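You operate a simulated robot arm through the tools that you are given. There is no shell and no other tool.

The job below is to be done with a simulated two-armed robot. You get a single attempt, and the scene is never put back.

Task
Wet the scrub pad and scrub both ink stains off the cleaning bench.
Fine: wet it on the blue tray; put the pad back. Set down upright: scrub pad. What is to be rubbed or washed off counts as gone when no trace of it is left.

It is judged by the outcome, as a careful person would: the job done as asked, and still so three seconds after it is handed in. It fails if anything else is knocked over, pushed out of place, dropped, spilled or broken.

Robot
Two 7-joint arms with fingered hands on one trunk that stands fixed in place. Base frame: the origin is at the foot of the trunk, x ahead of it, y to its left, z up; the work surface is at about z = 0.82. Readings come in m, degrees, newtons and seconds.
The left shoulder is at [0.027, 0.269, 1.022], the right one opposite. Payload 5 kg a hand.
The tool frame of a hand sits at the grasp point between the pads (the TCP): z along the fingers, y along the line on which they close. The tips reach 0.042 m beyond it. Largest opening 0.208 m; the body of the gripper starts 0.119 m behind the TCP. The gripper is a hand of 4 fingers: y runs from the thumb to the fingers, the wrist lies at [0, 0, -0.317] in the tool frame, and closing takes about 1.5 s.
Orientation is that of the tool frame in the base frame, as a unit quaternion [w, x, y, z]. With the fingers straight down and closing along the base's y, the tool's x points along the base's -x, its y along +y and its z along -z.

Tools
- The arms move only by the tool apply_moves. It takes "left_commands", "right_commands" or both (then of equal length, played together; a hand with none holds still); each is a list of rows, each an object of numbers (a shift or turn left out is 0, a gripper value left out holds the last): "x", "y", "z": the shift along the base's x, y, z in cm; "wx", "wy", "wz": the turn, a rotation vector about the base's x, y, z in degrees; "jaw": the gripper command, from -1 (fully open) to 1 (shut), values between in proportion. In form: [{"x": .., "y": .., "z": .., "wx": .., "wy": .., "wz": .., "jaw": ..}, ...]. A call has 1 to 20 rows; each row shifts and turns the commanded pose from where the row before left it. A row lasts 0.2 s, in which the tool goes at most 0.05 m and 8.6 degrees; a call with a longer step from one row to the next is refused whole, and so is a gripper value outside its range. Where a pose cannot be reached the arm comes as near as it can. A force on the tool above 40 N (or 10 N above the force at the start of the call, whichever is more), or a blocked arm, ends the call early, and 0.2 s more pass. The fingers move at their own pace (about 0.153 m/s each) and stop on an object; they squeeze with about 26 N. The grip force told is the motor's: it shows also when the fingers shut on nothing. Time passes only in rows, and 0.2 s behind the last, so rows that do not move let the fingers close. The reply holds the time, the measured pose of the TCP, the force on the tool along the base axes, the opening and the grip force, in the units named above and with some noise, with the torque about the TCP (base axes, N m) and any sound that the robot's microphone picked up.
- Cameras (640 x 400 px; columns grow to the right, rows downward): "scene" is now at [0.1677, 0.0358, 1.3111]; the picture's right is [0.38, -0.92, 0.00], its down [-0.30, -0.13, -0.94] and it looks along [0.87, 0.36, -0.33] (base axes); focal length 307 px, centre (320, 200). "left" rides on the left gripper at [-0.093, 0.001, -0.146] in its tool frame; the picture's right is [-0.01, -1.00, 0.00], its down [0.84, -0.01, -0.54] and it looks along [0.54, -0.01, 0.84] (tool axes); focal length 280 px, centre (320, 200). "right" rides on the right gripper at [0.094, 0.002, -0.146] in its tool frame; the picture's right is [-0.02, 1.00, 0.00], its down [-0.84, -0.01, -0.54] and it looks along [-0.54, -0.01, 0.84] (tool axes); focal length 280 px, centre (320, 200). There is no depth. A picture from a camera that has moved, and an enlarged one, comes with that camera's place and axes in the base frame and with its lens.
- snapshot(camera): a new picture of that camera. No time passes.
- raise_lower(by): slides the trunk up (or, below 0, down) by that many m; the arms and the scene camera ride with it, the base frame stays. It gives what a move gives, with no picture.
- preshape(shape, hand): the hand has 4 fingers and takes this shape, open, in about a second: jaw (thumb against the fingers, like two jaws); tri (thumb and two fingers); tip (a fingertip pinch); poke (one finger out to press); point (the index stretched); flat (the hand flat); cup (the hand cupped); fist (a fist). The gripper value then closes the fingers along that shape, each until it touches; the sizes above hold for jaw. It gives what a move gives, with no picture.
- aim_head(pan, tilt): turns the head with the scene camera to pan (to the left, within 80 degrees either way) and tilt (down, from -29 to 69), counted from straight ahead of the robot. It gives what a move gives.
- inspect(camera, box): a new picture of the part [left, top, right, bottom] of that camera's present view, enlarged. No time passes.
- close_job(): hands the job in; it is judged then, once.

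Places have to be worked out from the pictures, the camera data and where the tool is seen. Open the grippers and draw the arms clear of the work before you hand the job in, unless the task says otherwise.

The tools are called after "Request:" as a command line: name --argument value ..., lists and objects as JSON in quotes. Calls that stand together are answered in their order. apply_moves: Moves the arms, as the interface text tells. Its arguments: {"type":"object","properties":{"left_commands":{"type":"array","items":{"type":"object","properties":{"x":{"type":"number"},"y":{"type":"number"},"z":{"type":"number"},"wx":{"type":"number"},"wy":{"type":"number"},"wz":{"type":"number"},"jaw":{"type":"number"}}}},"right_commands":{"type":"array","items":{"type":"object","properties":{"x":{"type":"number"},"y":{"type":"number"},"z":{"type":"number"},"wx":{"type":"number"},"wy":{"type":"number"},"wz":{"type":"number"},"jaw":{"type":"number"}}}}},"required":[]} The other tools are called the same way: raise_lower (by) slides the trunk up or down; preshape (shape, hand) gives the hand a shape; aim_head (pan, tilt) turns the head that bears the scene camera; snapshot (camera) takes a picture; inspect (camera, box) takes an enlarged picture of a part of a camera's view; close_job () hands the job in.

At the start:

```text
clock: 0.0
left_eef_pos: [0.663, 0.646, 1.0896]
left_ee_rot: [0.0, -0.193, 0.981, 0.0]
left_force: [-0.4, -0.4, -0.2]
left_wrist_torque: [0.02, -0.01, -0.01]
left_finger_gap: 0.2081
left_grip_force: 0.1
left_shape: jaw
right_eef_pos: [0.6754, -0.0004, 1.196]
right_ee_rot: [0.0, -0.194, 0.981, 0.0]
right_force: [0.8, 0.0, -0.4]
right_wrist_torque: [0.04, -0.01, 0.01]
right_finger_gap: 0.2077
right_grip_force: 0.0
right_shape: jaw
trunk travel left (down, up): [-0.4, 0.221]
head pan, tilt: [22.4, 19.2]
```

scene: 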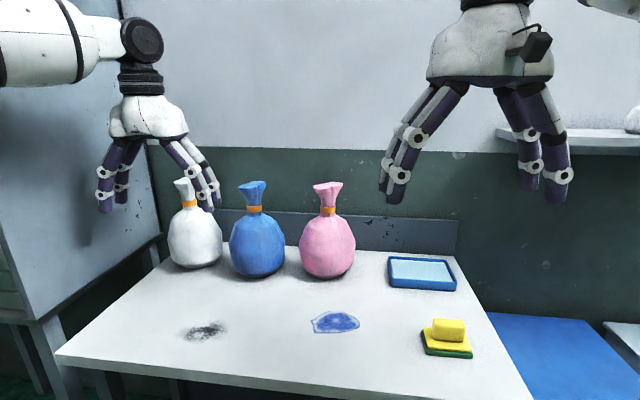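
right: 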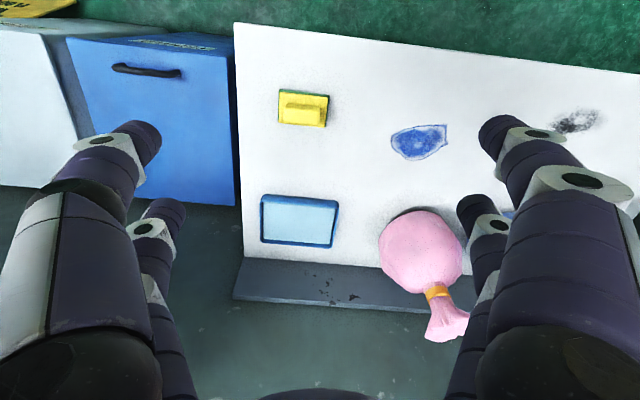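
left: 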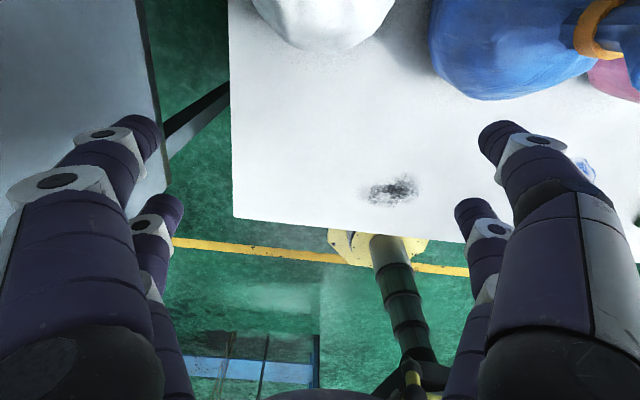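

I'll start with closer looks at the pad, the tray and the stains before moving anything.

Request:
inspect --camera "scene" --box '[370, 240, 530, 380]'

Request:
inspect --camera "scene" --box '[160, 280, 380, 380]'

Request:
inspect --camera "right" --box '[230, 60, 470, 260]'

```text
2.86 times, centred on (450, 310) of scene
camera zoom: at [0.1677, 0.0358, 1.3111], right [0.38, -0.92, 0.0], down [-0.3, -0.13, -0.94], along [0.87, 0.36, -0.33], focal length 876 px, centre (-51, -114)
```

zoom: 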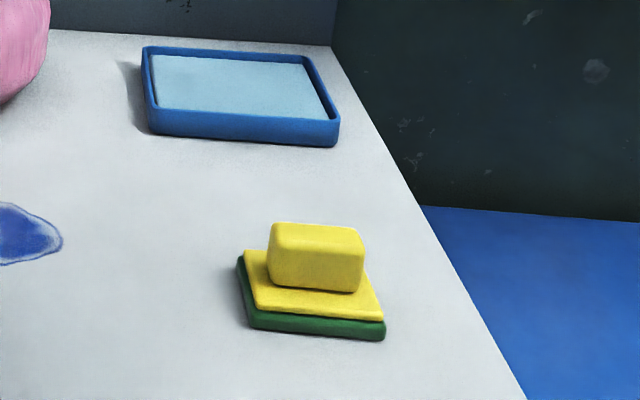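

```text
2.91 times, centred on (270, 330) of scene
camera zoom: at [0.1677, 0.0358, 1.3111], right [0.38, -0.92, 0.0], down [-0.3, -0.13, -0.94], along [0.87, 0.36, -0.33], focal length 892 px, centre (466, -178)
```

zoom: 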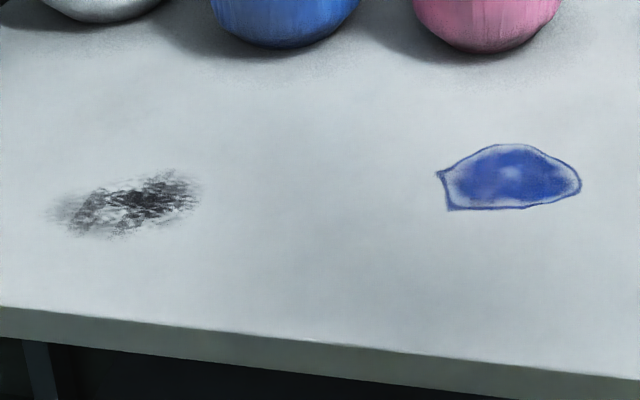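

```text
2.00 times, centred on (350, 160) of right
camera zoom: at [0.5885, -0.0333, 1.3431], right [-0.37, 0.93, 0.0], down [0.78, 0.31, 0.54], along [0.5, 0.2, -0.84], focal length 561 px, centre (260, 280)
```

zoom: 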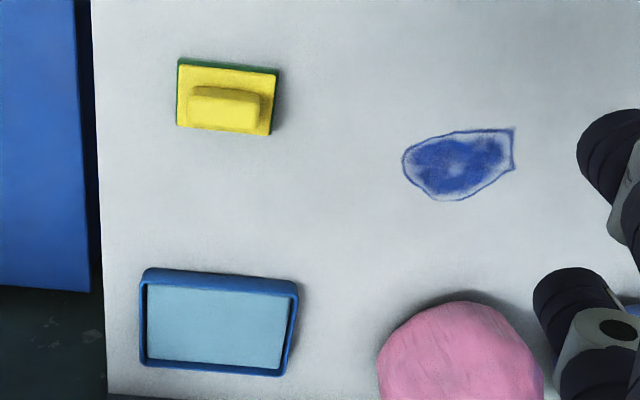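

The pad is near (0.72, -0.01) with its long axis about 16° off base y. The tray is near (0.97, 0.07), the blue stain near (0.71, 0.22) and the black stain near (0.57, 0.48). The left arm suits all four, so I'll move the right hand out of the way and partly close the left hand in free air to see how its fingers converge.

Request:
apply_moves --right_commands '[{"x": -2.7, "y": -4.0}, {"x": -2.7, "y": -4.0}, {"x": -2.7, "y": -4.0}, {"x": -2.7, "y": -4.0}, {"x": -2.7, "y": -4.0}, {"x": -2.7, "y": -4.0}, {"x": -2.7, "y": -4.0}, {"x": -2.7, "y": -4.0}, {"x": -2.7, "y": -4.0}, {"x": -2.7, "y": -4.0}]' --left_commands '[{"jaw": 0.5}, {"jaw": 0.5}, {"jaw": 0.5}, {"jaw": 0.5}, {"jaw": 0.5}, {"jaw": 0.5}, {"jaw": 0.5}, {"jaw": 0.5}, {"jaw": 0.5}, {"jaw": 0.5}]'

Request:
snapshot --camera "left"

Request:
snapshot --camera "scene"

```text
clock: 2.2
left_eef_pos: [0.6625, 0.6447, 1.0918]
left_ee_rot: [0.002, -0.193, 0.981, 0.0]
left_force: [-1.1, -1.0, 2.1]
left_wrist_torque: [0.1, -0.12, -0.04]
left_finger_gap: 0.0523
left_grip_force: 0.1
left_shape: jaw
right_eef_pos: [0.4032, -0.3995, 1.1937]
right_ee_rot: [0.002, -0.194, 0.981, 0.0]
right_force: [-0.1, -0.4, 0.1]
right_wrist_torque: [0.04, 0.04, 0.01]
right_finger_gap: 0.208
right_grip_force: 0.0
right_shape: jaw
trunk travel left (down, up): [-0.4, 0.221]
head pan, tilt: [22.4, 19.2]
```

```text
taken
camera left: at [0.7487, 0.6815, 1.2387], right [0.39, -0.92, 0.0], down [-0.78, -0.33, 0.54], along [-0.49, -0.21, -0.84], focal length 280 px, centre (320, 200)
```

left: 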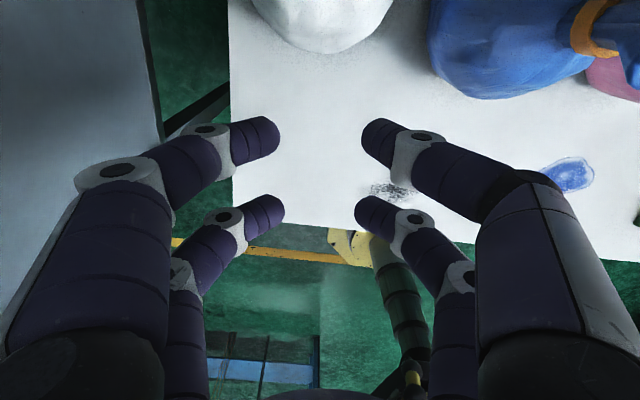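

```text
taken
camera scene: at [0.167, 0.0351, 1.3116], right [0.38, -0.92, 0.0], down [-0.3, -0.12, -0.94], along [0.87, 0.36, -0.33], focal length 307 px, centre (320, 200)
```

scene: 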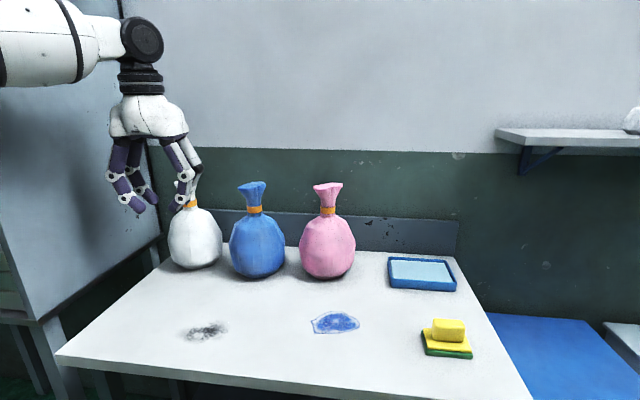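

In the jaw shape the two fingers on each side sit about 6 cm apart, which is wide for the pad's small handle. I'll carry the left hand up and clear of the white bag, then try narrower shapes there.

Request:
apply_moves --left_commands '[{"x": -1, "y": -2, "z": 3}, {"x": -1, "y": -3, "z": 3}, {"x": -1, "y": -4, "z": 2}, {"y": -4.5, "z": 1}, {"y": -4.5}, {"y": -4.5}, {"y": -4.5}, {"y": -4.5}, {"x": 1, "y": -3}, {}]'

Request:
preshape --hand "left" --shape "tri"

Request:
snapshot --camera "left"

Request:
snapshot --camera "scene"

Request:
preshape --hand "left" --shape "tip"

Request:
snapshot --camera "left"

Request:
snapshot --camera "scene"

```text
clock: 4.4
left_eef_pos: [0.6423, 0.3029, 1.1804]
left_ee_rot: [0.001, -0.193, 0.981, 0.0]
left_force: [0.1, 1.0, 0.9]
left_wrist_torque: [-0.04, -0.03, 0.0]
left_finger_gap: 0.052
left_grip_force: 0.0
left_shape: jaw
right_eef_pos: [0.4031, -0.399, 1.1959]
right_ee_rot: [0.0, -0.194, 0.981, 0.0]
right_force: [0.4, -0.7, 0.3]
right_wrist_torque: [-0.03, -0.06, 0.02]
right_finger_gap: 0.2079
right_grip_force: 0.1
right_shape: jaw
trunk travel left (down, up): [-0.4, 0.221]
head pan, tilt: [22.4, 19.2]
```

```text
clock: 5.3
left_eef_pos: [0.643, 0.3035, 1.1806]
left_ee_rot: [0.0, -0.193, 0.981, 0.0]
left_force: [1.0, -0.5, -0.1]
left_wrist_torque: [0.0, 0.05, 0.0]
left_finger_gap: 0.2082
left_grip_force: 0.0
left_shape: tri
right_eef_pos: [0.4024, -0.3991, 1.194]
right_ee_rot: [0.0, -0.192, 0.981, 0.001]
right_force: [0.5, -0.2, 0.6]
right_wrist_torque: [0.01, 0.03, 0.0]
right_finger_gap: 0.2081
right_grip_force: 0.1
right_shape: jaw
trunk travel left (down, up): [-0.4, 0.221]
head pan, tilt: [22.4, 19.2]
```

```text
taken
camera left: at [0.7293, 0.3391, 1.3261], right [0.39, -0.92, 0.0], down [-0.78, -0.33, 0.54], along [-0.5, -0.21, -0.84], focal length 280 px, centre (320, 200)
```

left: 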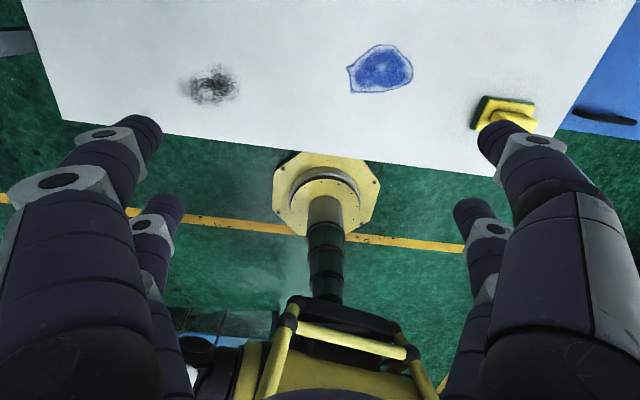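

```text
taken
camera scene: at [0.1679, 0.0357, 1.3111], right [0.38, -0.92, 0.0], down [-0.3, -0.13, -0.94], along [0.87, 0.36, -0.33], focal length 307 px, centre (320, 200)
```

scene: 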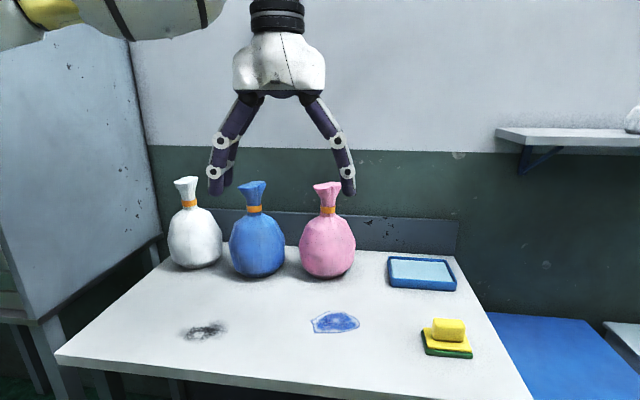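

```text
clock: 6.2
left_eef_pos: [0.6428, 0.3021, 1.1812]
left_ee_rot: [-0.001, -0.194, 0.981, 0.0]
left_force: [-0.8, 0.7, -0.2]
left_wrist_torque: [0.0, -0.01, -0.02]
left_finger_gap: 0.2081
left_grip_force: 0.1
left_shape: tip
right_eef_pos: [0.403, -0.4005, 1.1944]
right_ee_rot: [0.001, -0.194, 0.981, 0.0]
right_force: [-0.6, 0.6, -0.2]
right_wrist_torque: [-0.02, -0.04, 0.02]
right_finger_gap: 0.208
right_grip_force: 0.1
right_shape: jaw
trunk travel left (down, up): [-0.4, 0.221]
head pan, tilt: [22.4, 19.2]
```

```text
taken
camera left: at [0.7291, 0.3392, 1.3262], right [0.39, -0.92, 0.0], down [-0.78, -0.33, 0.54], along [-0.49, -0.21, -0.84], focal length 280 px, centre (320, 200)
```

left: 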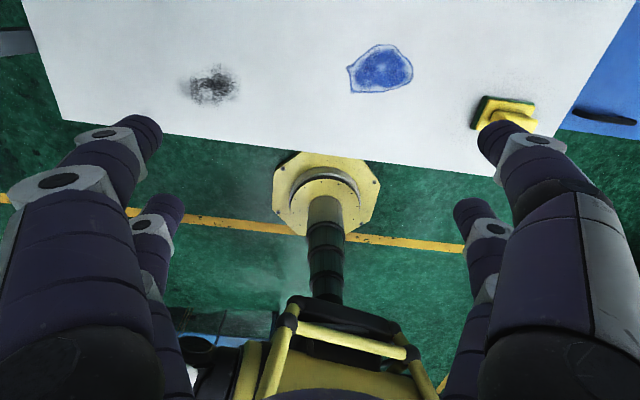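

```text
taken
camera scene: at [0.1677, 0.0358, 1.3111], right [0.38, -0.92, 0.0], down [-0.3, -0.13, -0.94], along [0.87, 0.36, -0.33], focal length 307 px, centre (320, 200)
```

scene: 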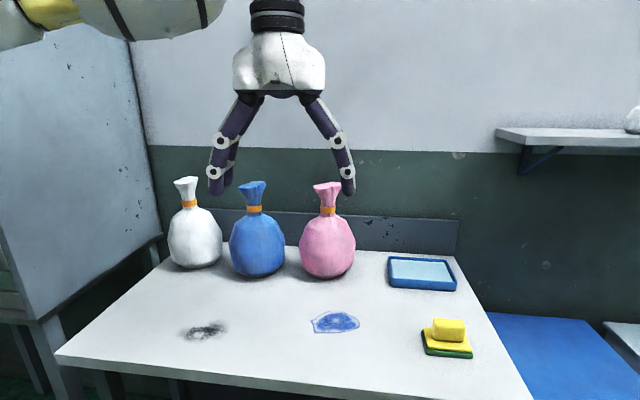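

The open shapes look identical, so I'll close the hand in the tip shape in free air and see which fingers take part.

Request:
apply_moves --left_commands '[{"jaw": 0.6}, {"jaw": 0.6}, {"jaw": 0.6}, {"jaw": 0.6}, {"jaw": 0.6}, {"jaw": 0.6}, {"jaw": 0.6}]'

Request:
snapshot --camera "left"

Request:
preshape --hand "left" --shape "tri"

Request:
apply_moves --left_commands '[{"jaw": 0.6}, {"jaw": 0.6}, {"jaw": 0.6}, {"jaw": 0.6}, {"jaw": 0.6}, {"jaw": 0.6}, {"jaw": 0.6}]'

Request:
snapshot --camera "left"

```text
clock: 7.8
left_eef_pos: [0.6423, 0.3024, 1.1797]
left_ee_rot: [0.0, -0.194, 0.981, 0.0]
left_force: [-0.2, -0.5, 0.3]
left_wrist_torque: [0.01, 0.0, 0.01]
left_finger_gap: 0.0423
left_grip_force: 0.1
left_shape: tip
right_eef_pos: [0.4038, -0.3997, 1.1944]
right_ee_rot: [0.0, -0.193, 0.981, 0.0]
right_force: [-0.5, -0.1, -0.4]
right_wrist_torque: [0.0, -0.01, -0.01]
right_finger_gap: 0.208
right_grip_force: 0.0
right_shape: jaw
trunk travel left (down, up): [-0.4, 0.221]
head pan, tilt: [22.4, 19.2]
```

```text
taken
camera left: at [0.7292, 0.3392, 1.3262], right [0.39, -0.92, 0.0], down [-0.78, -0.33, 0.54], along [-0.49, -0.21, -0.84], focal length 280 px, centre (320, 200)
```

left: 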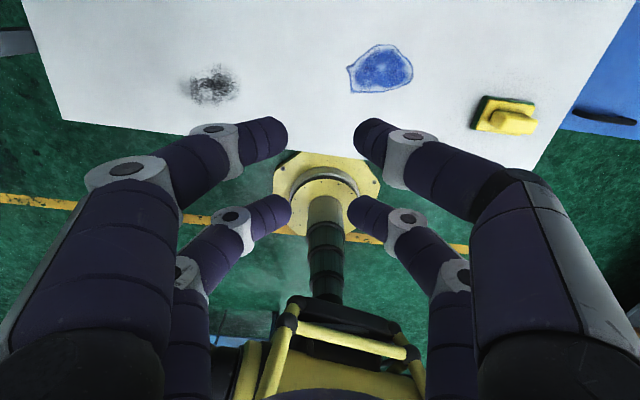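

```text
clock: 8.7
left_eef_pos: [0.6416, 0.3029, 1.1801]
left_ee_rot: [0.0, -0.193, 0.981, 0.0]
left_force: [0.6, -0.1, 0.0]
left_wrist_torque: [-0.01, -0.01, -0.02]
left_finger_gap: 0.2078
left_grip_force: 0.1
left_shape: tri
right_eef_pos: [0.4027, -0.4002, 1.1942]
right_ee_rot: [0.0, -0.193, 0.981, -0.001]
right_force: [0.9, -0.4, -0.5]
right_wrist_torque: [0.02, -0.01, -0.03]
right_finger_gap: 0.2077
right_grip_force: 0.0
right_shape: jaw
trunk travel left (down, up): [-0.4, 0.221]
head pan, tilt: [22.4, 19.2]
```

```text
clock: 10.3
left_eef_pos: [0.6425, 0.3024, 1.1809]
left_ee_rot: [0.0, -0.193, 0.981, 0.001]
left_force: [0.8, 0.3, 0.0]
left_wrist_torque: [0.01, -0.01, 0.01]
left_finger_gap: 0.0421
left_grip_force: 0.2
left_shape: tri
right_eef_pos: [0.4022, -0.3998, 1.1938]
right_ee_rot: [0.0, -0.193, 0.981, 0.0]
right_force: [-0.3, -0.7, 0.5]
right_wrist_torque: [0.0, 0.02, 0.03]
right_finger_gap: 0.2079
right_grip_force: 0.1
right_shape: jaw
trunk travel left (down, up): [-0.4, 0.221]
head pan, tilt: [22.4, 19.2]
```

```text
taken
camera left: at [0.7291, 0.3391, 1.3262], right [0.39, -0.92, 0.0], down [-0.78, -0.33, 0.54], along [-0.49, -0.21, -0.84], focal length 280 px, centre (320, 200)
```

left: 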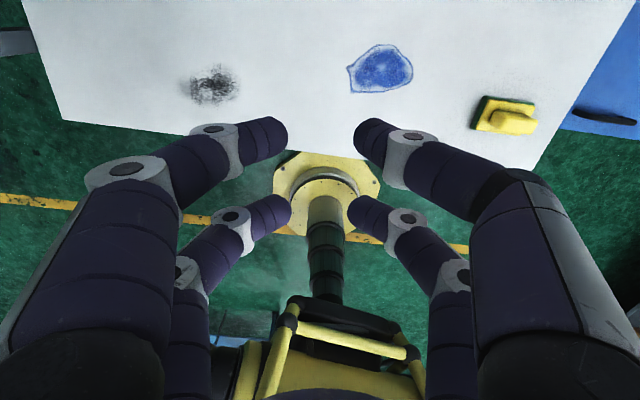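

All the shapes close the same way: two fingers against two, spread along the tool's x. I'll go above the pad, turning so the hand closes across the handle's short side, and look closely from there.

Request:
apply_moves --left_commands '[{"x": 0.67, "y": -2.62, "wz": -8.04, "jaw": -0.2}, {"x": 0.67, "y": -2.62, "wz": -8.04}, {"x": 0.67, "y": -2.62, "wz": -8.04}, {"x": 0.67, "y": -2.62, "wz": -8.04}, {"x": 0.67, "y": -2.62, "wz": -8.04}, {"x": 0.67, "y": -2.62, "wz": -8.04}, {"x": 0.67, "y": -2.62, "wz": -8.04}, {"x": 0.67, "y": -2.62, "wz": -8.04}, {"x": 0.67, "y": -2.62, "wz": -8.04}, {"x": 0.67, "y": -2.62, "wz": -8.04}, {"x": 0.67, "y": -2.62, "wz": -8.04}, {"x": 0.67, "y": -2.62, "wz": -8.04}, {}, {}]'

Request:
snapshot --camera "left"

Request:
snapshot --camera "scene"

```text
clock: 13.3
left_eef_pos: [0.6045, 0.2151, 1.1146]
left_ee_rot: [0.0, 0.603, 0.798, 0.0]
left_force: [0.0, 0.8, -0.4]
left_wrist_torque: [0.01, 0.04, 0.01]
left_finger_gap: 0.1245
left_grip_force: 0.1
left_shape: tri
left hand out of reach, approached as far as the arm can: row 2, 3, 4, 5, 6, 7, 8, 9, 10, 11, 12
right_eef_pos: [0.4034, -0.3996, 1.1937]
right_ee_rot: [0.0, -0.192, 0.981, -0.001]
right_force: [-0.6, -0.2, -0.5]
right_wrist_torque: [0.01, 0.03, -0.02]
right_finger_gap: 0.208
right_grip_force: 0.0
right_shape: jaw
trunk travel left (down, up): [-0.4, 0.221]
head pan, tilt: [22.4, 19.2]
```

```text
taken
camera left: at [0.6321, 0.1273, 1.261], right [-0.96, -0.29, 0.0], down [-0.24, 0.81, 0.54], along [-0.15, 0.52, -0.84], focal length 280 px, centre (320, 200)
```

left: 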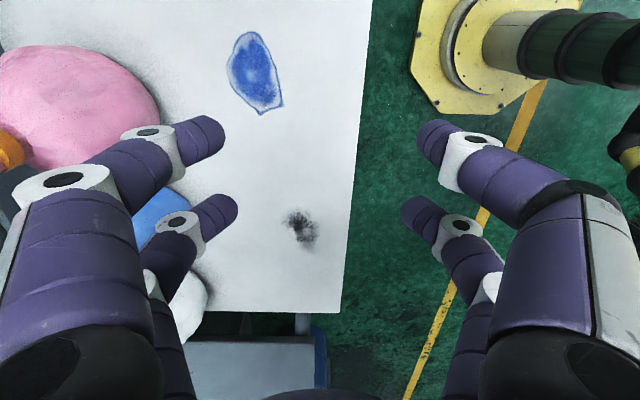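

```text
taken
camera scene: at [0.1679, 0.0357, 1.3111], right [0.38, -0.92, 0.0], down [-0.3, -0.13, -0.94], along [0.87, 0.36, -0.33], focal length 307 px, centre (320, 200)
```

scene: 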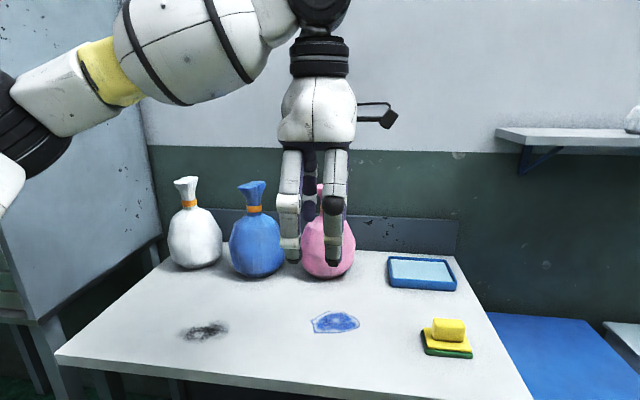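

The left arm reached the turn but not the position, so this yaw seems to hit a joint limit. I'll turn back the other way, and the reading will show where the commanded pose stands.

Request:
apply_moves --left_commands '[{"wz": 8.04}, {"wz": 8.04}, {"wz": 8.04}, {"wz": 8.04}, {"wz": 8.04}, {"wz": 8.04}, {"wz": 8.04}, {"wz": 8.04}, {"wz": 8.04}, {"wz": 8.04}, {"wz": 8.04}, {"wz": 8.04}, {}, {}]'

Request:
snapshot --camera "scene"

```text
clock: 16.3
left_eef_pos: [0.6031, 0.2185, 1.1167]
left_ee_rot: [0.001, -0.193, 0.981, -0.001]
left_force: [-0.5, -0.1, 0.3]
left_wrist_torque: [0.0, -0.12, 0.01]
left_finger_gap: 0.1244
left_grip_force: 0.0
left_shape: tri
left hand out of reach, approached as far as the arm can: row 12
right_eef_pos: [0.4025, -0.3995, 1.1948]
right_ee_rot: [0.001, -0.194, 0.981, 0.0]
right_force: [-0.8, 0.5, 0.9]
right_wrist_torque: [-0.02, -0.12, 0.05]
right_finger_gap: 0.2078
right_grip_force: 0.0
right_shape: jaw
trunk travel left (down, up): [-0.4, 0.221]
head pan, tilt: [22.4, 19.2]
```

```text
taken
camera scene: at [0.1668, 0.0358, 1.3114], right [0.38, -0.92, 0.0], down [-0.3, -0.13, -0.94], along [0.87, 0.36, -0.33], focal length 307 px, centre (320, 200)
```

scene: 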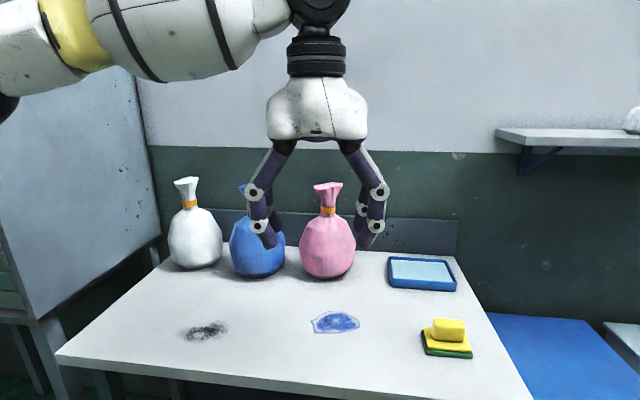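

The turn back worked and the command follows the measured pose. Next I'll check whether the left arm can get above the pad at this yaw.

Request:
apply_moves --left_commands '[{"x": 1.5, "y": -2.87}, {"x": 1.5, "y": -2.87}, {"x": 1.5, "y": -2.87}, {"x": 1.5, "y": -2.87}, {"x": 1.5, "y": -2.87}, {"x": 1.5, "y": -2.87}, {"x": 1.5, "y": -2.87}, {"x": 1.5, "y": -2.87}, {}]'

Request:
snapshot --camera "left"

Request:
snapshot --camera "scene"

```text
clock: 18.3
left_eef_pos: [0.6363, 0.2199, 1.0813]
left_ee_rot: [0.0, -0.193, 0.981, -0.002]
left_force: [1.2, 0.6, 0.2]
left_wrist_torque: [0.0, -0.02, -0.01]
left_finger_gap: 0.1244
left_grip_force: 0.1
left_shape: tri
left hand out of reach, approached as far as the arm can: row 1, 2, 3, 4, 5, 6, 7, 8
right_eef_pos: [0.4032, -0.399, 1.1951]
right_ee_rot: [0.001, -0.194, 0.981, 0.0]
right_force: [0.4, -0.8, -0.6]
right_wrist_torque: [-0.03, 0.04, -0.02]
right_finger_gap: 0.2078
right_grip_force: 0.0
right_shape: jaw
trunk travel left (down, up): [-0.4, 0.221]
head pan, tilt: [22.4, 19.2]
```

```text
taken
camera left: at [0.7224, 0.2581, 1.2268], right [0.39, -0.92, 0.0], down [-0.78, -0.33, 0.54], along [-0.49, -0.21, -0.84], focal length 280 px, centre (320, 200)
```

left: 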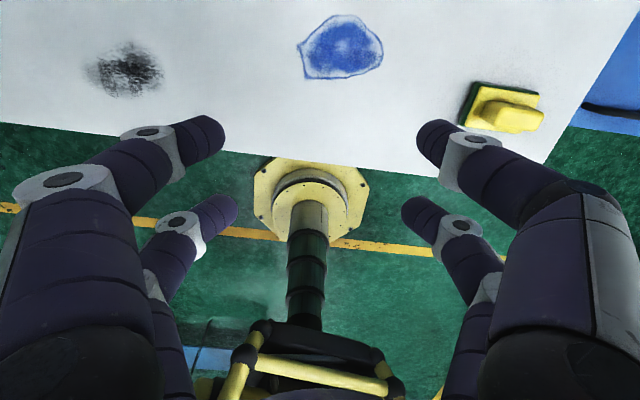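

```text
taken
camera scene: at [0.1678, 0.0358, 1.3111], right [0.38, -0.92, 0.0], down [-0.3, -0.13, -0.94], along [0.87, 0.36, -0.33], focal length 307 px, centre (320, 200)
```

scene: 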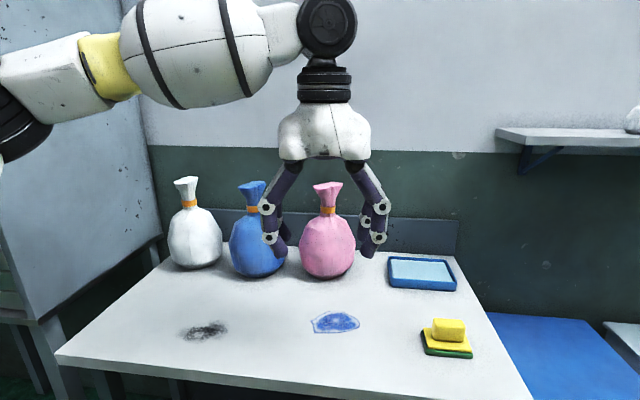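

The left arm stops at about y = 0.22, so it can't get to the pad or tray from this posture. The right arm started above the pad, so I'll move the left arm away and bring the right hand there to test its reach.

Request:
apply_moves --left_commands '[{"x": -1.7, "y": 4.1, "z": 1.5}, {"x": -1.7, "y": 4.1, "z": 1.5}, {"x": -1.7, "y": 4.1, "z": 1.5}, {"x": -1.7, "y": 4.1, "z": 1.5}, {"x": -1.7, "y": 4.1, "z": 1.5}, {"x": -1.7, "y": 4.1, "z": 1.5}, {"x": -1.7, "y": 4.1, "z": 1.5}, {"x": -1.7, "y": 4.1, "z": 1.5}, {}, {}, {}, {}, {}]' --right_commands '[{}, {}, {"x": 3, "y": 3.5, "wz": -0.65}, {"x": 3, "y": 3.5, "wz": -0.65}, {"x": 3, "y": 3.5, "wz": -0.65}, {"x": 3, "y": 3.5, "wz": -0.65}, {"x": 3, "y": 3.5, "wz": -0.65}, {"x": 3, "y": 3.5, "wz": -0.65}, {"x": 3, "y": 3.5, "wz": -0.65}, {"x": 3, "y": 3.5, "wz": -0.65}, {"x": 3, "y": 3.5, "wz": -0.65}, {"x": 3, "y": 3.5, "wz": -0.65}, {}]'

Request:
snapshot --camera "right"

Request:
snapshot --camera "scene"

```text
clock: 21.1
left_eef_pos: [0.5021, 0.5481, 1.2083]
left_ee_rot: [0.0, -0.192, 0.981, 0.001]
left_force: [0.5, -1.4, 1.2]
left_wrist_torque: [0.15, 0.01, -0.05]
left_finger_gap: 0.1244
left_grip_force: 0.0
left_shape: tri
right_eef_pos: [0.7057, -0.0521, 1.1946]
right_ee_rot: [0.0, -0.137, 0.991, 0.001]
right_force: [0.0, -2.2, 1.5]
right_wrist_torque: [0.18, 0.01, -0.01]
right_finger_gap: 0.2078
right_grip_force: 0.1
right_shape: jaw
trunk travel left (down, up): [-0.4, 0.221]
head pan, tilt: [22.4, 19.2]
```

```text
taken
camera right: at [0.6157, -0.076, 1.3422], right [-0.26, 0.97, 0.0], down [0.81, 0.21, 0.54], along [0.52, 0.14, -0.84], focal length 280 px, centre (320, 200)
```

right: 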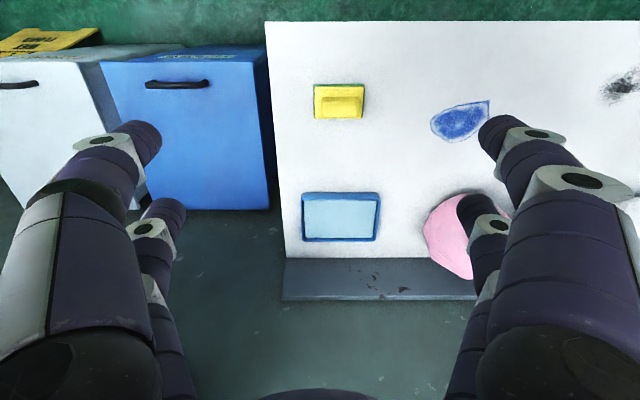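

```text
taken
camera scene: at [0.1678, 0.0347, 1.3113], right [0.38, -0.93, 0.0], down [-0.3, -0.12, -0.94], along [0.87, 0.36, -0.33], focal length 307 px, centre (320, 200)
```

scene: 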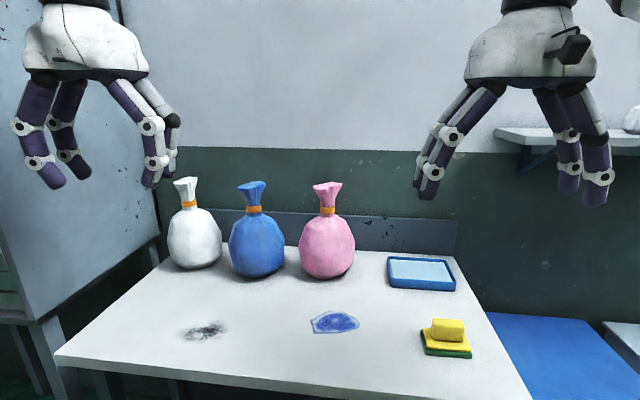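

The hand's yaw now lines up with the pad, which I place at about (0.721, -0.011). I'll check the right arm's reach above the tray at a safe height, with the fingers half closed to stay clear of the pink bag.

Request:
apply_moves --right_commands '[{"x": 2, "y": 0.9, "z": -0.5, "jaw": 0}, {"x": 4.0, "y": 1.75, "z": -1.6}, {"x": 4.0, "y": 1.75, "z": -1.6}, {"x": 4.0, "y": 1.75, "z": -1.6}, {"x": 4.0, "y": 1.75, "z": -1.6}, {"x": 4.0, "y": 1.75, "z": -1.6}, {"x": 3.1, "y": 1.5, "z": -1.0}, {}]'

Request:
snapshot --camera "right"

Request:
snapshot --camera "scene"

```text
clock: 23.1
left_eef_pos: [0.5028, 0.5485, 1.207]
left_ee_rot: [0.0, -0.193, 0.981, 0.0]
left_force: [0.5, -0.8, -0.4]
left_wrist_torque: [0.07, 0.12, 0.02]
left_finger_gap: 0.1246
left_grip_force: 0.1
left_shape: tri
right_eef_pos: [0.8744, -0.0525, 1.1099]
right_ee_rot: [0.004, -0.097, 0.995, 0.022]
right_force: [0.5, -0.6, -0.7]
right_wrist_torque: [0.03, 0.07, 0.02]
right_finger_gap: 0.1038
right_grip_force: 0.0
right_shape: jaw
right hand out of reach, approached as far as the arm can: row 4, 5, 6, 7
trunk travel left (down, up): [-0.4, 0.221]
head pan, tilt: [22.4, 19.2]
stopped in row 8 (right hand): the arm was blocked; the commanded pose is now the measured one
```

```text
taken
camera right: at [0.7827, -0.0748, 1.2563], right [-0.18, 0.98, 0.04], down [0.83, 0.12, 0.55], along [0.53, 0.13, -0.83], focal length 280 px, centre (320, 200)
```

right: 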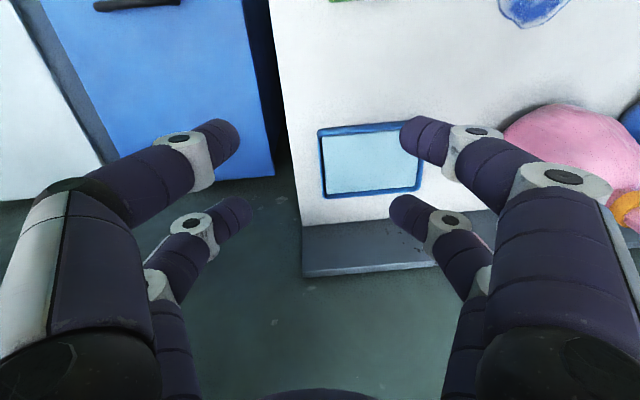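

```text
taken
camera scene: at [0.1684, 0.0355, 1.311], right [0.38, -0.93, 0.0], down [-0.3, -0.12, -0.94], along [0.87, 0.36, -0.33], focal length 307 px, centre (320, 200)
```

scene: 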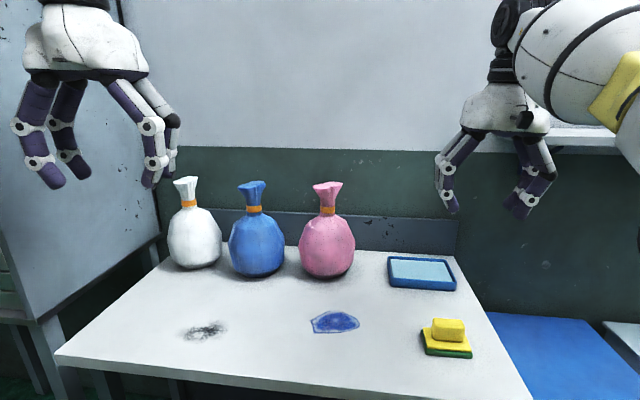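

The right arm gives out near (0.874, -0.05) with the tool vertical, about 0.96 m from shoulder to wrist. A slight outward tilt will therefore be needed at the tray. Next I'll see whether the right arm can cover the blue and black stains, moving the left hand farther back first.

Request:
apply_moves --left_commands '[{"x": -4, "y": 1.5}, {"x": -4, "y": 1.5}, {"x": -4, "y": 1.5}, {"x": -4, "y": 1.5}, {"x": -4, "y": 1.5}, {}, {}, {}, {}]' --right_commands '[{"x": -3}, {"x": -2.4, "y": 3.6, "wz": 1}, {"x": -2.4, "y": 3.6, "wz": 1}, {"x": -2.4, "y": 3.6, "wz": 1}, {"x": -2.4, "y": 3.6, "wz": 1}, {"x": -2.4, "y": 3.6}, {"x": -2.4, "y": 3.6}, {"y": 3.4}, {}]'

Request:
snapshot --camera "right"

Request:
snapshot --camera "scene"

```text
clock: 24.3
left_eef_pos: [0.3171, 0.6209, 1.2081]
left_ee_rot: [0.003, -0.195, 0.981, -0.001]
left_force: [-4.2, 1.8, 1.3]
left_wrist_torque: [-0.24, -0.63, 0.02]
left_finger_gap: 0.1249
left_grip_force: 0.1
left_shape: tri
right_eef_pos: [0.8426, 0.0158, 1.1293]
right_ee_rot: [0.004, -0.078, 0.996, 0.034]
right_force: [-2.3, 3.4, 2.6]
right_wrist_torque: [-0.58, -0.27, -0.03]
right_finger_gap: 0.1041
right_grip_force: 0.1
right_shape: jaw
right hand out of reach, approached as far as the arm can: row 1, 2, 3, 4
trunk travel left (down, up): [-0.4, 0.221]
head pan, tilt: [22.4, 19.2]
stopped in row 5 (right hand): the force on the tool passed its limit at 48 N (the readings are from after the stop); the commanded pose is now the measured one
```

```text
taken
camera right: at [0.7504, -0.0066, 1.2737], right [-0.14, 0.99, 0.07], down [0.83, 0.08, 0.55], along [0.53, 0.14, -0.83], focal length 280 px, centre (320, 200)
```

right: 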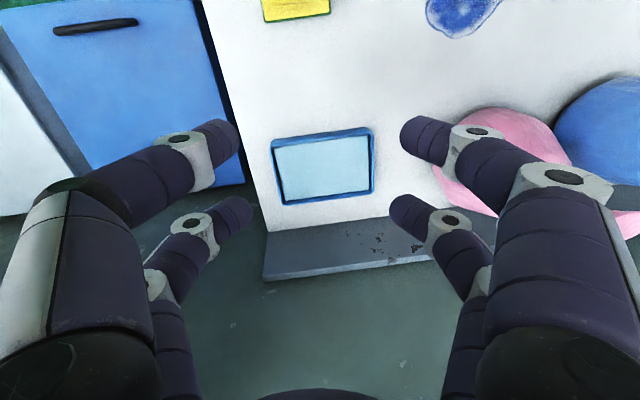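

```text
taken
camera scene: at [0.1635, 0.0388, 1.3125], right [0.39, -0.92, 0.0], down [-0.3, -0.13, -0.95], along [0.87, 0.36, -0.33], focal length 307 px, centre (320, 200)
```

scene: 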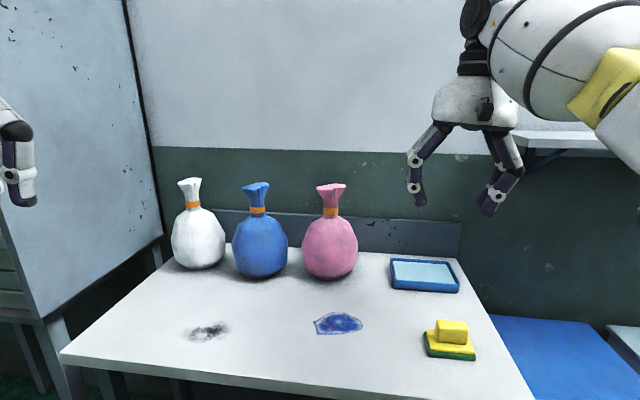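

That stop reads as the arm jolting at its reach limit, since no object has moved in the pictures. I'll pull the right hand back in slowly and restore its orientation.

Request:
apply_moves --right_commands '[{"x": -1.5, "y": -0.5}, {"x": -2, "wx": -0.5, "wz": 1}, {"x": -2.5, "wx": -0.9, "wz": 1.5}, {"x": -2.5, "wx": -0.9, "wz": 1.5}, {"x": -2.5, "wx": -0.9, "wz": 1.5}, {"x": -2.5, "wx": -0.7, "wz": 1.3}, {}, {}]'

Request:
snapshot --camera "scene"

```text
clock: 26.1
left_eef_pos: [0.3233, 0.6181, 1.2058]
left_ee_rot: [0.0, -0.192, 0.981, -0.001]
left_force: [0.0, 1.0, 0.7]
left_wrist_torque: [0.06, 0.01, 0.0]
left_finger_gap: 0.1247
left_grip_force: 0.1
left_shape: tri
right_eef_pos: [0.7108, 0.0073, 1.1245]
right_ee_rot: [-0.004, -0.137, 0.991, 0.0]
right_force: [-0.7, -0.3, 0.0]
right_wrist_torque: [-0.03, 0.03, 0.01]
right_finger_gap: 0.1039
right_grip_force: 0.1
right_shape: jaw
trunk travel left (down, up): [-0.4, 0.221]
head pan, tilt: [22.4, 19.2]
```

```text
taken
camera scene: at [0.1677, 0.0357, 1.3111], right [0.38, -0.92, 0.0], down [-0.3, -0.13, -0.94], along [0.87, 0.36, -0.33], focal length 307 px, centre (320, 200)
```

scene: 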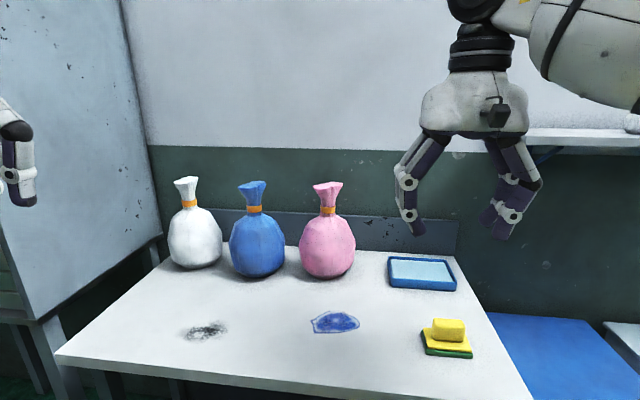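

The right hand is back at (0.711, 0.007) with the right yaw. Next is a gentle move toward the blue stain to find how far left this arm reaches.

Request:
apply_moves --right_commands '[{"y": 2.6}, {"y": 2.6}, {"y": 2.6}, {"y": 2.6}, {"y": 2.6}, {"y": 2.6}, {"y": 2.6}, {"y": 2.6}, {}]'

Request:
snapshot --camera "scene"

```text
clock: 27.9
left_eef_pos: [0.3236, 0.6172, 1.2067]
left_ee_rot: [0.0, -0.194, 0.981, 0.0]
left_force: [-0.5, 1.4, 0.0]
left_wrist_torque: [-0.02, 0.0, 0.0]
left_finger_gap: 0.1248
left_grip_force: 0.1
left_shape: tri
right_eef_pos: [0.7723, 0.1017, 1.1635]
right_ee_rot: [0.003, -0.072, 0.996, 0.043]
right_force: [0.3, 1.2, 0.0]
right_wrist_torque: [-0.09, 0.01, -0.01]
right_finger_gap: 0.104
right_grip_force: 0.0
right_shape: jaw
right hand out of reach, approached as far as the arm can: row 8
trunk travel left (down, up): [-0.4, 0.221]
head pan, tilt: [22.4, 19.2]
stopped in row 9 (right hand): the arm was blocked; the commanded pose is now the measured one
```

```text
taken
camera scene: at [0.1677, 0.0363, 1.3112], right [0.38, -0.92, 0.0], down [-0.3, -0.13, -0.94], along [0.87, 0.36, -0.33], focal length 307 px, centre (320, 200)
```

scene: 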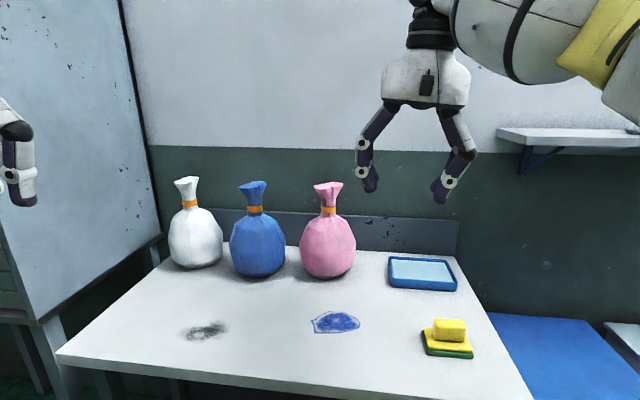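

The solver called most of that reachable, but the arm was physically blocked partway, with the hand deflected. I'll turn the head to the right to see where the elbow and upper arm are.

Request:
aim_head --pan -45 --tilt 10

Request:
snapshot --camera "scene"

```text
clock: 29.3
left_eef_pos: [0.3237, 0.6162, 1.2053]
left_ee_rot: [0.0, -0.192, 0.981, -0.001]
left_force: [-0.2, -0.5, 0.9]
left_wrist_torque: [0.01, -0.01, 0.02]
left_finger_gap: 0.1248
left_grip_force: 0.1
left_shape: tri
right_eef_pos: [0.772, 0.1012, 1.1634]
right_ee_rot: [0.003, -0.072, 0.996, 0.043]
right_force: [0.0, 0.2, -0.7]
right_wrist_torque: [0.01, 0.0, -0.02]
right_finger_gap: 0.1043
right_grip_force: 0.1
right_shape: jaw
trunk travel left (down, up): [-0.4, 0.221]
head pan, tilt: [-45.0, 10.0]
```

```text
taken
camera scene: at [0.1473, -0.0654, 1.3261], right [-0.71, -0.71, 0.0], down [-0.12, 0.12, -0.98], along [0.7, -0.7, -0.17], focal length 307 px, centre (320, 200)
```

scene: 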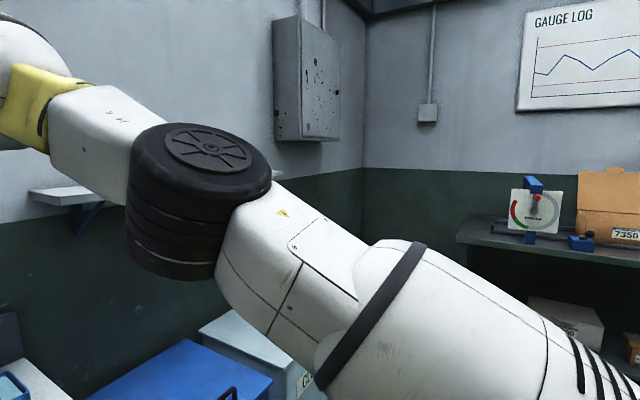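

No contact is visible; the upper arm and elbow are simply held high because the wrist works well above the shoulder. Raising the trunk should bring shoulder and wrist level and open up the reach, so I'll pull the hand back a little and then raise it.

Request:
apply_moves --right_commands '[{"x": -1.5, "y": -2.5, "wx": -0.9, "wz": 1.5}, {"x": -1.5, "y": -2.5, "wx": -1, "wz": 1.5}, {"x": -1.5, "y": -2.5, "wx": -1, "wz": 1.5}, {"x": -1.5, "y": -2.5, "wx": -1, "wz": 1.5}, {"wx": -1, "wz": 1.5}, {}]'

Request:
raise_lower --by 0.2

Request:
aim_head --pan 10 --tilt 35

Request:
snapshot --camera "scene"

```text
clock: 30.7
left_eef_pos: [0.3232, 0.6159, 1.2049]
left_ee_rot: [0.0, -0.193, 0.981, -0.001]
left_force: [0.6, 0.1, 0.4]
left_wrist_torque: [0.03, 0.03, -0.01]
left_finger_gap: 0.1246
left_grip_force: 0.1
left_shape: tri
right_eef_pos: [0.7097, 0.0023, 1.1612]
right_ee_rot: [-0.002, -0.139, 0.99, -0.001]
right_force: [-0.2, 1.0, 0.4]
right_wrist_torque: [0.01, 0.02, -0.01]
right_finger_gap: 0.104
right_grip_force: 0.0
right_shape: jaw
trunk travel left (down, up): [-0.4, 0.221]
head pan, tilt: [-45.0, 10.0]
```

```text
clock: 32.8
left_eef_pos: [0.3234, 0.6181, 1.4065]
left_ee_rot: [0.0, -0.192, 0.981, 0.0]
left_force: [-0.4, -0.1, -0.6]
left_wrist_torque: [-0.03, 0.0, -0.02]
left_finger_gap: 0.1246
left_grip_force: 0.0
left_shape: tri
right_eef_pos: [0.71, 0.0049, 1.3632]
right_ee_rot: [-0.002, -0.138, 0.99, -0.001]
right_force: [0.7, -0.1, -0.6]
right_wrist_torque: [0.02, -0.01, 0.0]
right_finger_gap: 0.1042
right_grip_force: 0.1
right_shape: jaw
trunk travel left (down, up): [-0.6, 0.021]
head pan, tilt: [-45.0, 10.0]
```

```text
clock: 34.1
left_eef_pos: [0.3232, 0.6168, 1.4053]
left_ee_rot: [0.0, -0.192, 0.981, -0.001]
left_force: [0.9, -0.2, 0.2]
left_wrist_torque: [0.0, -0.01, 0.04]
left_finger_gap: 0.125
left_grip_force: 0.1
left_shape: tri
right_eef_pos: [0.7096, 0.0061, 1.363]
right_ee_rot: [-0.003, -0.139, 0.99, -0.001]
right_force: [0.8, 0.8, 0.5]
right_wrist_torque: [0.0, 0.02, 0.02]
right_finger_gap: 0.1041
right_grip_force: 0.1
right_shape: jaw
trunk travel left (down, up): [-0.6, 0.021]
head pan, tilt: [10.0, 35.0]
```

```text
taken
camera scene: at [0.1566, 0.0155, 1.4879], right [0.17, -0.98, 0.0], down [-0.56, -0.1, -0.82], along [0.81, 0.14, -0.57], focal length 307 px, centre (320, 200)
```

scene: 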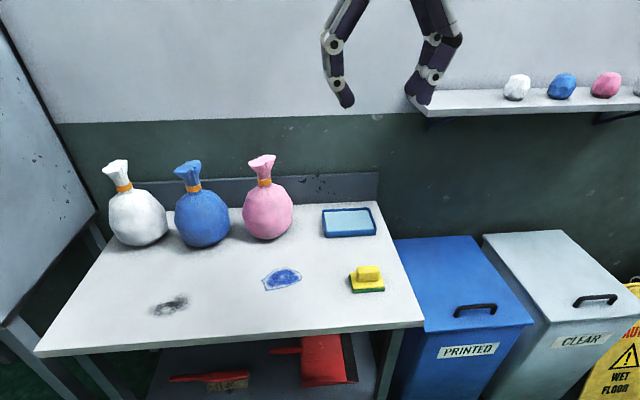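

With the trunk raised I can see the whole bench. I'll lower the right hand to about z = 1.03 and then edge left toward the blue stain to retest the reach.

Request:
apply_moves --right_commands '[{"z": -3.7}, {"z": -3.7}, {"z": -3.7}, {"z": -3.7}, {"z": -3.7}, {"z": -3.7}, {"z": -3.7}, {"z": -3.7}, {"z": -3.7}, {}]'

Request:
apply_moves --right_commands '[{"y": 2.6}, {"y": 2.6}, {"y": 2.6}, {"y": 2.6}, {"y": 2.6}, {"y": 2.6}, {"y": 2.6}, {"y": 2.6}, {}, {}]'

Request:
snapshot --camera "scene"

Request:
snapshot --camera "right"

```text
clock: 36.3
left_eef_pos: [0.3239, 0.6171, 1.4063]
left_ee_rot: [0.001, -0.193, 0.981, 0.0]
left_force: [0.2, 0.1, 0.0]
left_wrist_torque: [-0.02, -0.1, -0.01]
left_finger_gap: 0.1246
left_grip_force: 0.1
left_shape: tri
right_eef_pos: [0.7108, 0.0053, 1.0261]
right_ee_rot: [-0.003, -0.139, 0.99, -0.002]
right_force: [-0.5, -0.6, -0.2]
right_wrist_torque: [-0.02, -0.04, -0.01]
right_finger_gap: 0.104
right_grip_force: 0.0
right_shape: jaw
trunk travel left (down, up): [-0.6, 0.021]
head pan, tilt: [10.0, 35.0]
```

```text
clock: 38.5
left_eef_pos: [0.3232, 0.6184, 1.4048]
left_ee_rot: [0.0, -0.192, 0.981, -0.001]
left_force: [-0.6, 0.2, -0.4]
left_wrist_torque: [-0.07, -0.05, 0.02]
left_finger_gap: 0.125
left_grip_force: 0.0
left_shape: tri
right_eef_pos: [0.71, 0.214, 1.0275]
right_ee_rot: [-0.002, -0.14, 0.99, -0.002]
right_force: [-0.5, -0.1, 0.3]
right_wrist_torque: [-0.1, -0.01, 0.01]
right_finger_gap: 0.104
right_grip_force: 0.1
right_shape: jaw
trunk travel left (down, up): [-0.6, 0.021]
head pan, tilt: [10.0, 35.0]
```

```text
taken
camera scene: at [0.1564, 0.0165, 1.4879], right [0.17, -0.98, 0.0], down [-0.56, -0.1, -0.82], along [0.81, 0.14, -0.57], focal length 307 px, centre (320, 200)
```

scene: 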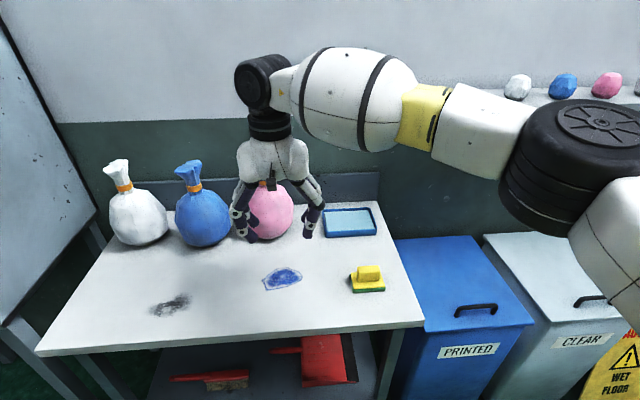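

```text
taken
camera right: at [0.6213, 0.19, 1.1744], right [-0.26, 0.96, 0.0], down [0.82, 0.22, 0.53], along [0.52, 0.14, -0.85], focal length 280 px, centre (320, 200)
```

right: 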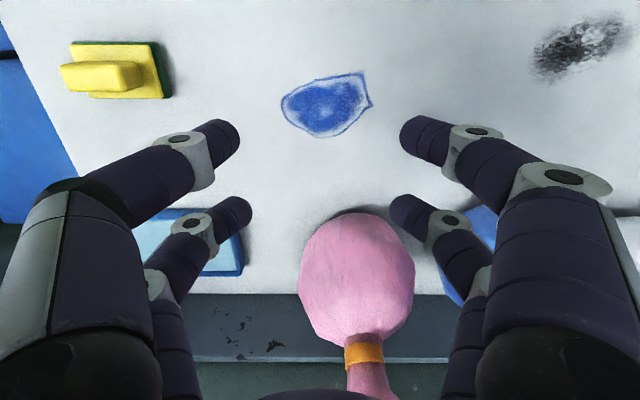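

Raising the trunk fixed it: the right hand is now over the blue stain and steady. I'll keep going toward the black stain.

Request:
apply_moves --right_commands '[{"x": -1.6, "y": 3.1}, {"x": -1.6, "y": 3.1}, {"x": -1.6, "y": 3.1}, {"x": -1.6, "y": 3.1}, {"x": -1.6, "y": 3.1}, {"x": -1.6, "y": 3.1}, {"x": -1.6, "y": 3.1}, {"x": -1.6, "y": 3.1}, {}]'

Request:
snapshot --camera "scene"

Request:
snapshot --camera "right"

```text
clock: 40.7
left_eef_pos: [0.3238, 0.6156, 1.4044]
left_ee_rot: [0.0, -0.193, 0.981, 0.001]
left_force: [-0.1, -0.4, 0.2]
left_wrist_torque: [0.11, -0.04, 0.03]
left_finger_gap: 0.1246
left_grip_force: 0.1
left_shape: tri
right_eef_pos: [0.7303, 0.2362, 1.0408]
right_ee_rot: [-0.002, -0.086, 0.996, 0.01]
right_force: [-0.3, -0.1, 0.1]
right_wrist_torque: [0.01, 0.04, -0.01]
right_finger_gap: 0.104
right_grip_force: 0.1
right_shape: jaw
right hand out of reach, approached as far as the arm can: row 4, 5, 6, 7, 8
trunk travel left (down, up): [-0.6, 0.021]
head pan, tilt: [10.0, 35.0]
stopped in row 9 (right hand): the arm was blocked; the commanded pose is now the measured one
```

```text
taken
camera scene: at [0.1569, 0.0148, 1.4879], right [0.17, -0.98, 0.0], down [-0.57, -0.1, -0.82], along [0.81, 0.14, -0.57], focal length 307 px, centre (320, 200)
```

scene: 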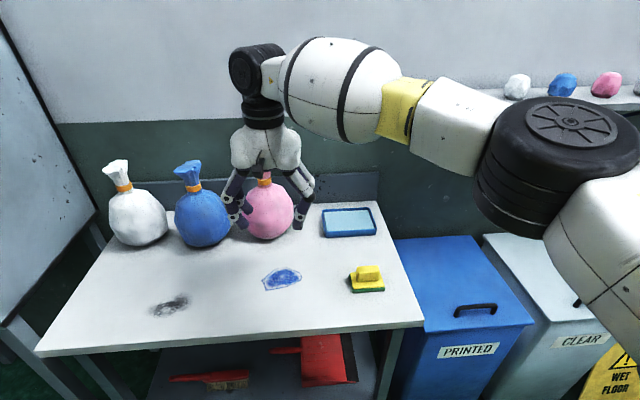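

```text
taken
camera right: at [0.6392, 0.2188, 1.1893], right [-0.16, 0.99, 0.02], down [0.84, 0.12, 0.54], along [0.53, 0.1, -0.84], focal length 280 px, centre (320, 200)
```

right: 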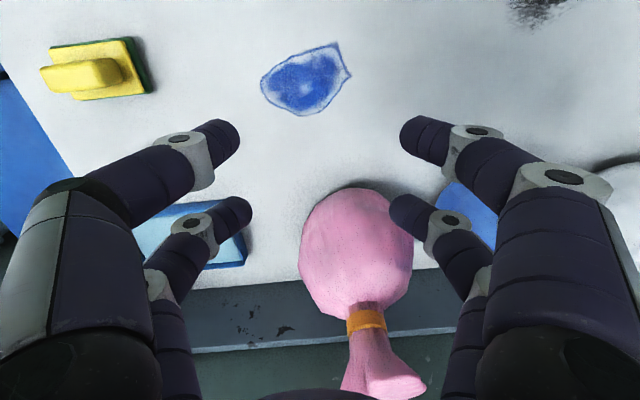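

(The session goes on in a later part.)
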